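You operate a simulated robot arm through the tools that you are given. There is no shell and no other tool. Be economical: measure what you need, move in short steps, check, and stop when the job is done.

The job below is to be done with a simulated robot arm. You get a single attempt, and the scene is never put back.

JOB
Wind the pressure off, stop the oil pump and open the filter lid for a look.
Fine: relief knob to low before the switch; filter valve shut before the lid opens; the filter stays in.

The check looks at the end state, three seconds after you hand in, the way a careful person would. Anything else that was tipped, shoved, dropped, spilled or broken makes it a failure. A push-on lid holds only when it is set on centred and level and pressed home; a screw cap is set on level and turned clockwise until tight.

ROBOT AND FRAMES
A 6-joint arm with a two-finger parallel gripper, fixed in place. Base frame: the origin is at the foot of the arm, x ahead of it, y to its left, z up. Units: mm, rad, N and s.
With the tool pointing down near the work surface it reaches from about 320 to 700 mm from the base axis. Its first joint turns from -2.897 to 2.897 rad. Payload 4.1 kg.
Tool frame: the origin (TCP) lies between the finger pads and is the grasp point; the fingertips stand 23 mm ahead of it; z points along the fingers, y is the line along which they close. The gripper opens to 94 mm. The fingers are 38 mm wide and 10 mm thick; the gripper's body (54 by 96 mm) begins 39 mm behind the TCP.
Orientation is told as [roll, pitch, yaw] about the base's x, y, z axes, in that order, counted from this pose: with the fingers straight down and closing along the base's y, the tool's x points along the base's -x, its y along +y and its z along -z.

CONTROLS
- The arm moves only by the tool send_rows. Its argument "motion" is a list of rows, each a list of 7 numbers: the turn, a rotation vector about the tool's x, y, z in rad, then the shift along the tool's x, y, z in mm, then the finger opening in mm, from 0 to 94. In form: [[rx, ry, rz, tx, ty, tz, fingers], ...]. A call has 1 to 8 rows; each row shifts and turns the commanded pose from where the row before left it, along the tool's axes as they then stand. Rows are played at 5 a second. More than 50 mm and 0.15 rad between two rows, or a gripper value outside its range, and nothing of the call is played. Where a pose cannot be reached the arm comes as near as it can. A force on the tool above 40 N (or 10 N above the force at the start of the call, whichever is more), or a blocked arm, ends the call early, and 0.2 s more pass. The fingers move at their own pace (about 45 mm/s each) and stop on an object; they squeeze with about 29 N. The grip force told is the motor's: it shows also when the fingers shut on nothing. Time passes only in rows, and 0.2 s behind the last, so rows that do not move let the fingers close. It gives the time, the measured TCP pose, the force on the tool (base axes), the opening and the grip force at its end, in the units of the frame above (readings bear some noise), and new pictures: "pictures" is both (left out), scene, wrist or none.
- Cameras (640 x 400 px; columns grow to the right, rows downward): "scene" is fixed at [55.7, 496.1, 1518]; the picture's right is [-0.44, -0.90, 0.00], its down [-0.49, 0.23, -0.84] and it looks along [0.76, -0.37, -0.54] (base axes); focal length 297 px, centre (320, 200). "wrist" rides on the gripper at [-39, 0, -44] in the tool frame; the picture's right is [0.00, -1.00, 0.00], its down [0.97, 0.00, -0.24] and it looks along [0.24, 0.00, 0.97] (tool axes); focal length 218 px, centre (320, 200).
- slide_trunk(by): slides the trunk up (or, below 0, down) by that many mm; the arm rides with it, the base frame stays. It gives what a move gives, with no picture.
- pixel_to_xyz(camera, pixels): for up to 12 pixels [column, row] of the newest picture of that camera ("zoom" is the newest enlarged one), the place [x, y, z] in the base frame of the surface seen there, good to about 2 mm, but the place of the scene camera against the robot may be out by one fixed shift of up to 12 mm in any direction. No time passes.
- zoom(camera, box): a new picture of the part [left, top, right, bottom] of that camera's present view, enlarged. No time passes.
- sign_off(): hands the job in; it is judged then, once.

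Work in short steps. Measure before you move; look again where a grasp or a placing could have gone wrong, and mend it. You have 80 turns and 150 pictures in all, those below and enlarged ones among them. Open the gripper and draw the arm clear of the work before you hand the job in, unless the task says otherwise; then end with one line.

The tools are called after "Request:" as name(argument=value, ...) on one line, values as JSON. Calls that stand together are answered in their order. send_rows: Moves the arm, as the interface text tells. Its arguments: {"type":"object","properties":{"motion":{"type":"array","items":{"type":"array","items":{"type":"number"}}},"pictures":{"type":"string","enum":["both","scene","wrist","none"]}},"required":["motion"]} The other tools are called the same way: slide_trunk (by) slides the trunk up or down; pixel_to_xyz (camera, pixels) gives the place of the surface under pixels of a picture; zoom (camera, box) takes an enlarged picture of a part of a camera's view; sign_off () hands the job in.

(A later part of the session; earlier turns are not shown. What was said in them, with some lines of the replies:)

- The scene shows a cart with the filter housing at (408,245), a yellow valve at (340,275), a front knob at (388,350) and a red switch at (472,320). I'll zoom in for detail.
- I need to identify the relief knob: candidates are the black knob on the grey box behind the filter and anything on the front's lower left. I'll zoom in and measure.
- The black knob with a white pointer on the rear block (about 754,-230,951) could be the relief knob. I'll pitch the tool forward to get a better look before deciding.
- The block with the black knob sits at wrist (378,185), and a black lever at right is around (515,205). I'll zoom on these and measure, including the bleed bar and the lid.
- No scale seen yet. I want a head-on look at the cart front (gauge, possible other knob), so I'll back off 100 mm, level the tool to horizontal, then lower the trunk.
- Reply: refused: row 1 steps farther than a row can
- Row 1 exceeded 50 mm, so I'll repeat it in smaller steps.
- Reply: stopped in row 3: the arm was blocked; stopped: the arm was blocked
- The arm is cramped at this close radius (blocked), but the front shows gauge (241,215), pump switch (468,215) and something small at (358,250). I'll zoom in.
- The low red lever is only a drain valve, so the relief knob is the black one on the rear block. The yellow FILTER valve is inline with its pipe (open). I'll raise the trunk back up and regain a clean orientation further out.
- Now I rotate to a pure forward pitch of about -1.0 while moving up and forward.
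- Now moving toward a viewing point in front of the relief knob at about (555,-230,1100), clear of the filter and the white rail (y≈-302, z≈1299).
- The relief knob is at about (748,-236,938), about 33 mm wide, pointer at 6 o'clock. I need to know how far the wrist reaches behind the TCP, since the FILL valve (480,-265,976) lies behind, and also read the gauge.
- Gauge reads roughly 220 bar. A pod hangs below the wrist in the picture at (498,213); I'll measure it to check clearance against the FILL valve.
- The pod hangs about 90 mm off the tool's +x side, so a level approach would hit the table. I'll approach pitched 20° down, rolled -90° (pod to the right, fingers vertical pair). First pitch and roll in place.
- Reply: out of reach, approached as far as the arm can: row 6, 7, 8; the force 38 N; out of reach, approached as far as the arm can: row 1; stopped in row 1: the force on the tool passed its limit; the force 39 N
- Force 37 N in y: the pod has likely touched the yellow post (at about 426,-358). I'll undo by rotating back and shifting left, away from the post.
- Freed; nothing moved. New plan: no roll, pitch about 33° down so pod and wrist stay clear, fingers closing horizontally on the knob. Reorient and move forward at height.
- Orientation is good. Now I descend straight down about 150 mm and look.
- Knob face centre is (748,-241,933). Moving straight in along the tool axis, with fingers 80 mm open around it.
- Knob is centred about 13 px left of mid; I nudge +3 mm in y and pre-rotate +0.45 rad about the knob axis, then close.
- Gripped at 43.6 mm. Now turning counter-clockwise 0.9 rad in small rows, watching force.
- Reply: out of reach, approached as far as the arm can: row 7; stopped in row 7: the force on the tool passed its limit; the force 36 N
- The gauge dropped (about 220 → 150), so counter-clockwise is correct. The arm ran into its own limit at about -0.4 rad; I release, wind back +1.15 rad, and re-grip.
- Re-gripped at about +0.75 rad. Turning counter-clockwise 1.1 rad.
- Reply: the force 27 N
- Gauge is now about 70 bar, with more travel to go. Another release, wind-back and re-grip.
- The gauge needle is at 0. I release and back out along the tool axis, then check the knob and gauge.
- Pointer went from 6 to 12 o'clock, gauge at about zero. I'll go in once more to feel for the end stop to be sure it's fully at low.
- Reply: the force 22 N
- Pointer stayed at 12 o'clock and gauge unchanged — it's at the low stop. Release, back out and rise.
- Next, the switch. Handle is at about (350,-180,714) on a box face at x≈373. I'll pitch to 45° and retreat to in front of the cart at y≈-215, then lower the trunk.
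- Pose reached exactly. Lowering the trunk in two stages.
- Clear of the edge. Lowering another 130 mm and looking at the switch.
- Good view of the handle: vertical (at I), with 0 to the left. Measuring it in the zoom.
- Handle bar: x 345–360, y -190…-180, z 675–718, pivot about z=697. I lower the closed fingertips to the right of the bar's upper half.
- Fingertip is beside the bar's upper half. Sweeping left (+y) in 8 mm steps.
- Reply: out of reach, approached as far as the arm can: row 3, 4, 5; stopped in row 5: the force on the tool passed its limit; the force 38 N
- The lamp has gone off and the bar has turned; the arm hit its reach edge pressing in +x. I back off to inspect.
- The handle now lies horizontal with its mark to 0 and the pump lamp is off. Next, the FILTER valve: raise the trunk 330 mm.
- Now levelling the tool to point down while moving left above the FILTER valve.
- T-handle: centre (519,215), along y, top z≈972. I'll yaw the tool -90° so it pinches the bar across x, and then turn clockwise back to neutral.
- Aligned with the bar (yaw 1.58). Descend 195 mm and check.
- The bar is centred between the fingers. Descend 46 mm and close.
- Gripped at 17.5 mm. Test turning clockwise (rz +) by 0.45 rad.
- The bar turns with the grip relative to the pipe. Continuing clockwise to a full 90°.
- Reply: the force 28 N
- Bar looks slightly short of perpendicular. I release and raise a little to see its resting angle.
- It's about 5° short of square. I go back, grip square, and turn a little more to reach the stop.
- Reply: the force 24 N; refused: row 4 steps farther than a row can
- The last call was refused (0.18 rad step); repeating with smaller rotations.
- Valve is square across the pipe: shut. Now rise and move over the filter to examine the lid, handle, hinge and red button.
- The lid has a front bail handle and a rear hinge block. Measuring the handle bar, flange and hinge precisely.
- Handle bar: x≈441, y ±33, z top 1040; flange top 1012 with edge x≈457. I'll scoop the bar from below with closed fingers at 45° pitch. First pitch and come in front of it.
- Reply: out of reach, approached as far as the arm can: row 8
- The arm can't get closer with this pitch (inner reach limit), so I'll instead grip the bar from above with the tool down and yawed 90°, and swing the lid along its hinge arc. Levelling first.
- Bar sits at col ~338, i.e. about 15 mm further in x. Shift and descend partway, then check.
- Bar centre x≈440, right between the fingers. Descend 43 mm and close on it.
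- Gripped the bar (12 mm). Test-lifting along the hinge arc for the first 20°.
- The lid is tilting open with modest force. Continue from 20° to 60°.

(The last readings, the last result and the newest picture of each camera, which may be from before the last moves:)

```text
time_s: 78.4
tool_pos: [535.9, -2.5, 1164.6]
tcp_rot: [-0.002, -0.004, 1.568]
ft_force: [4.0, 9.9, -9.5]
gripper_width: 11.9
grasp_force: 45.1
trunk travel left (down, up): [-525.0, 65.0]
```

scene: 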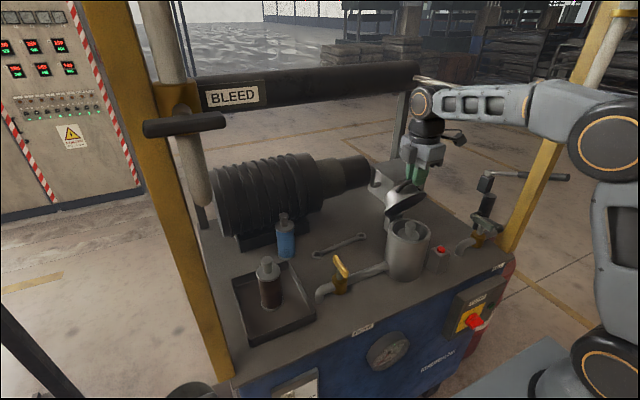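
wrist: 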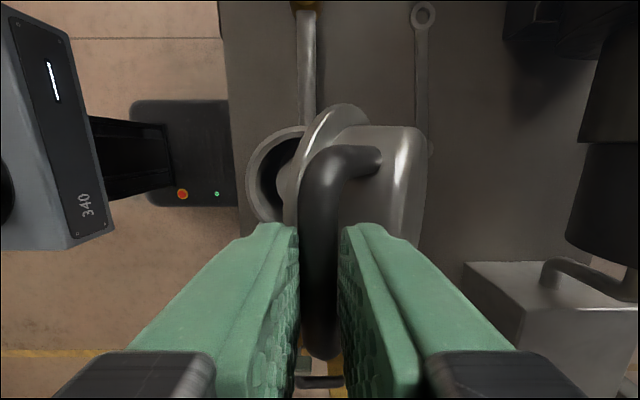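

Lid is at about 60° and the filter element is visible inside. Continue to about 90°.

Request:
send_rows(motion=[[0, 0, 0, 0, -12.6, -4.3, 0], [0, 0, 0, 0, -12.9, -3.3, 0], [0, 0, 0, 0, -13.1, -2.1, 0], [0, 0, 0, 0, -13.3, -1, 0], [0, 0, 0, 0, -13.3, 0.2, 0], [0, 0, 0, 0, -13.2, 1.3, 0]], pictures="both")

```text
time_s: 79.8
tool_pos: [614.2, -2.3, 1175.0]
tcp_rot: [-0.004, -0.003, 1.567]
ft_force: [1.9, 9.3, 1.9]
gripper_width: 11.8
grasp_force: 44.8
trunk travel left (down, up): [-525.0, 65.0]
```

scene: 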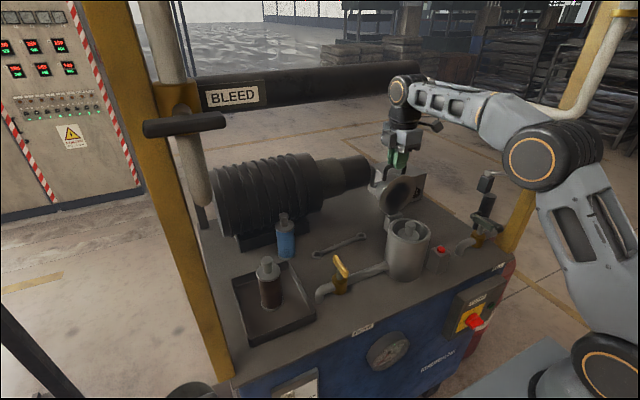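
wrist: 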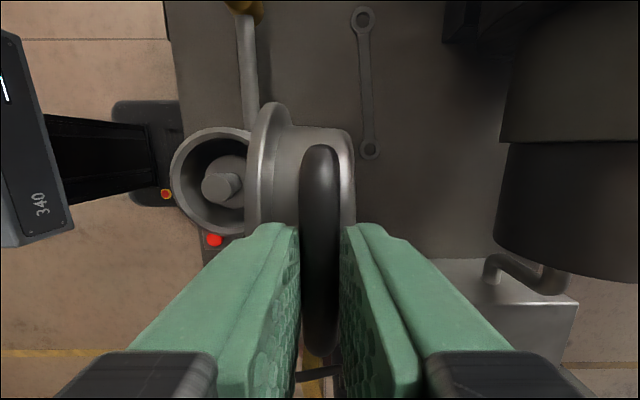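

Lid is upright at about 90°. Push another ~10° past vertical, watching force.

Request:
send_rows(motion=[[0, 0, 0, 0, -6.6, 1.2, 0], [0, 0, 0, 0, -6.6, 1.4, 0], [0, 0, 0, 0, -6.4, 1.8, 0]], pictures="none")

```text
time_s: 80.6
tool_pos: [634.0, -2.3, 1170.2]
tcp_rot: [-0.003, -0.005, 1.566]
ft_force: [0.8, 10.0, -0.1]
gripper_width: 11.6
grasp_force: 44.7
trunk travel left (down, up): [-525.0, 65.0]
```

No resistance; lid about 7–10° past vertical. Open the fingers slightly and lift straight off.

Request:
send_rows(motion=[[0, 0, 0, 0, 0, 0, 24], [0, 0, 0, 0, 0, 0, 30], [0, 0, 0, 0, 0, -15, 30], [0, 0, 0, 0, 0, -40, 30], [0, 0, 0, 0, 0, -40, 30]], pictures="both")

Request:
zoom(camera="scene", box=[340, 130, 480, 290])

```text
time_s: 81.8
tool_pos: [618.3, -5.0, 1257.6]
tcp_rot: [-0.003, -0.004, 1.565]
ft_force: [-0.2, 0.1, 0.2]
gripper_width: 30.1
grasp_force: 0.0
out of reach, approached as far as the arm can: row 5
trunk travel left (down, up): [-525.0, 65.0]
```

scene: 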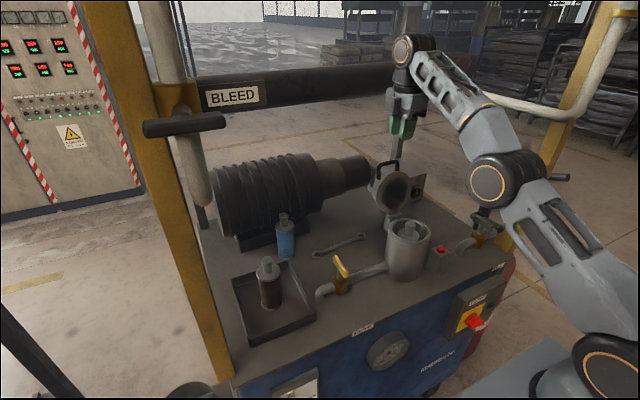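
wrist: 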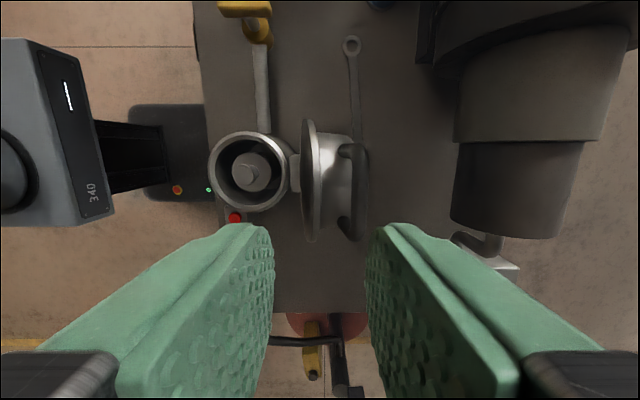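

```text
2.50 times, centred on (410, 210) of scene
```

zoom: 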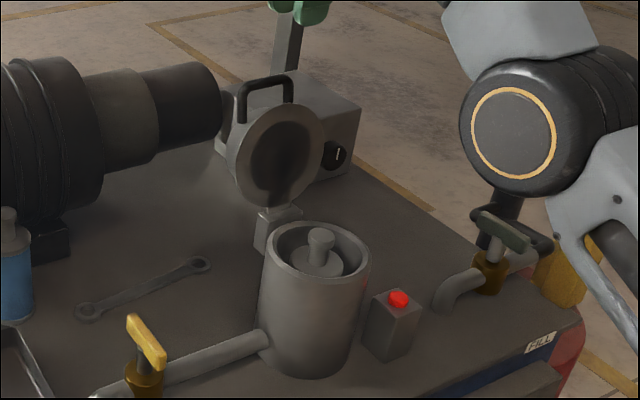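

Lid stands open and the filter is in place. Draw the arm back toward the robot, then do a final check of all items.

Request:
send_rows(motion=[[0, 0, 0, 0, 35, -5, 60], [0, 0, 0, 0, 40, 0, 94], [0, 0, 0, 0, 40, 0, 94], [0, 0, 0, 0, 40, 0, 94], [0, 0, 0, 0, 40, 0, 94], [0, 0, 0, 0, 40, 0, 94], [0, 0, 0, 0, 0, 0, 94]], pictures="both")

Request:
zoom(camera="scene", box=[220, 150, 520, 390])

Request:
zoom(camera="scene", box=[350, 285, 520, 380])

```text
time_s: 83.4
tool_pos: [384.2, -4.2, 1261.1]
tcp_rot: [-0.004, -0.006, 1.567]
ft_force: [0.2, -0.3, 0.3]
gripper_width: 94.1
grasp_force: 0.1
trunk travel left (down, up): [-525.0, 65.0]
```

scene: 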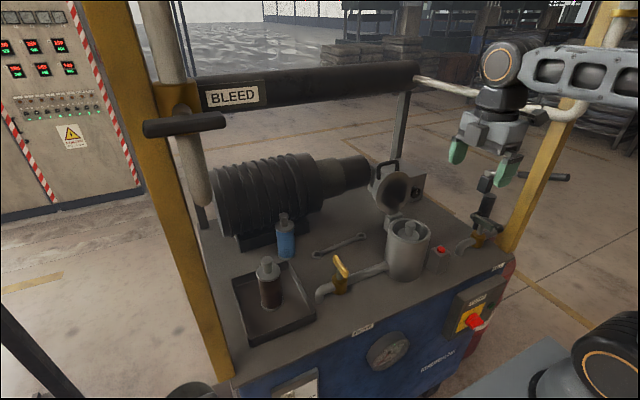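
wrist: 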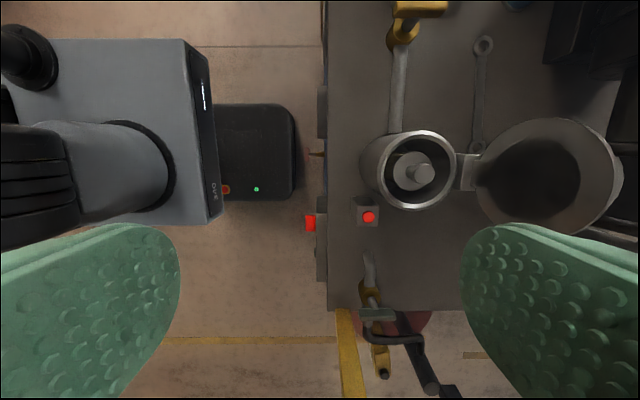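

```text
1.67 times, centred on (370, 270) of scene
```

zoom: 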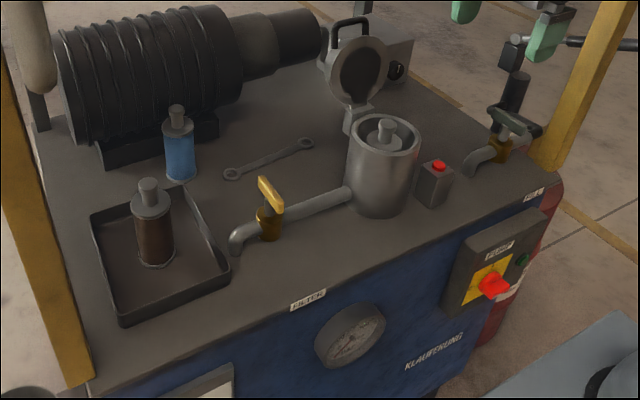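

```text
3.76 times, centred on (435, 332) of scene
```

zoom: 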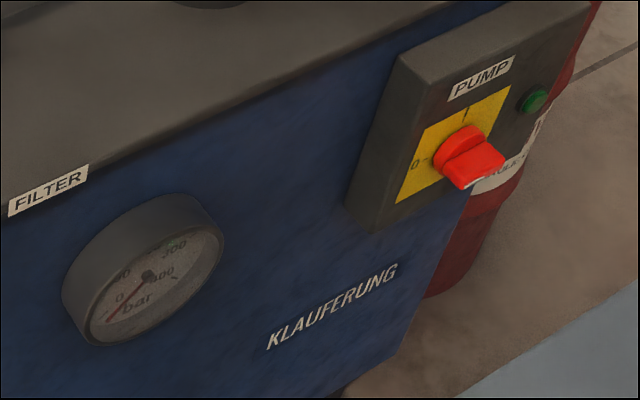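

Gauge is at 0, switch at 0 with the lamp dark, FILTER valve square to its pipe, lid open with the filter in, everything else in place, gripper open and arm clear. Handing in.

Request:
sign_off()

```text
The job is handed in.
```

The relief knob is wound to low and the gauge reads 0. The pump was then switched off, the filter valve shut, and the lid opened last, with the filter still in; on the way to the knob the wrist bumped the cart's yellow post at about 37 N, and nothing visibly moved.
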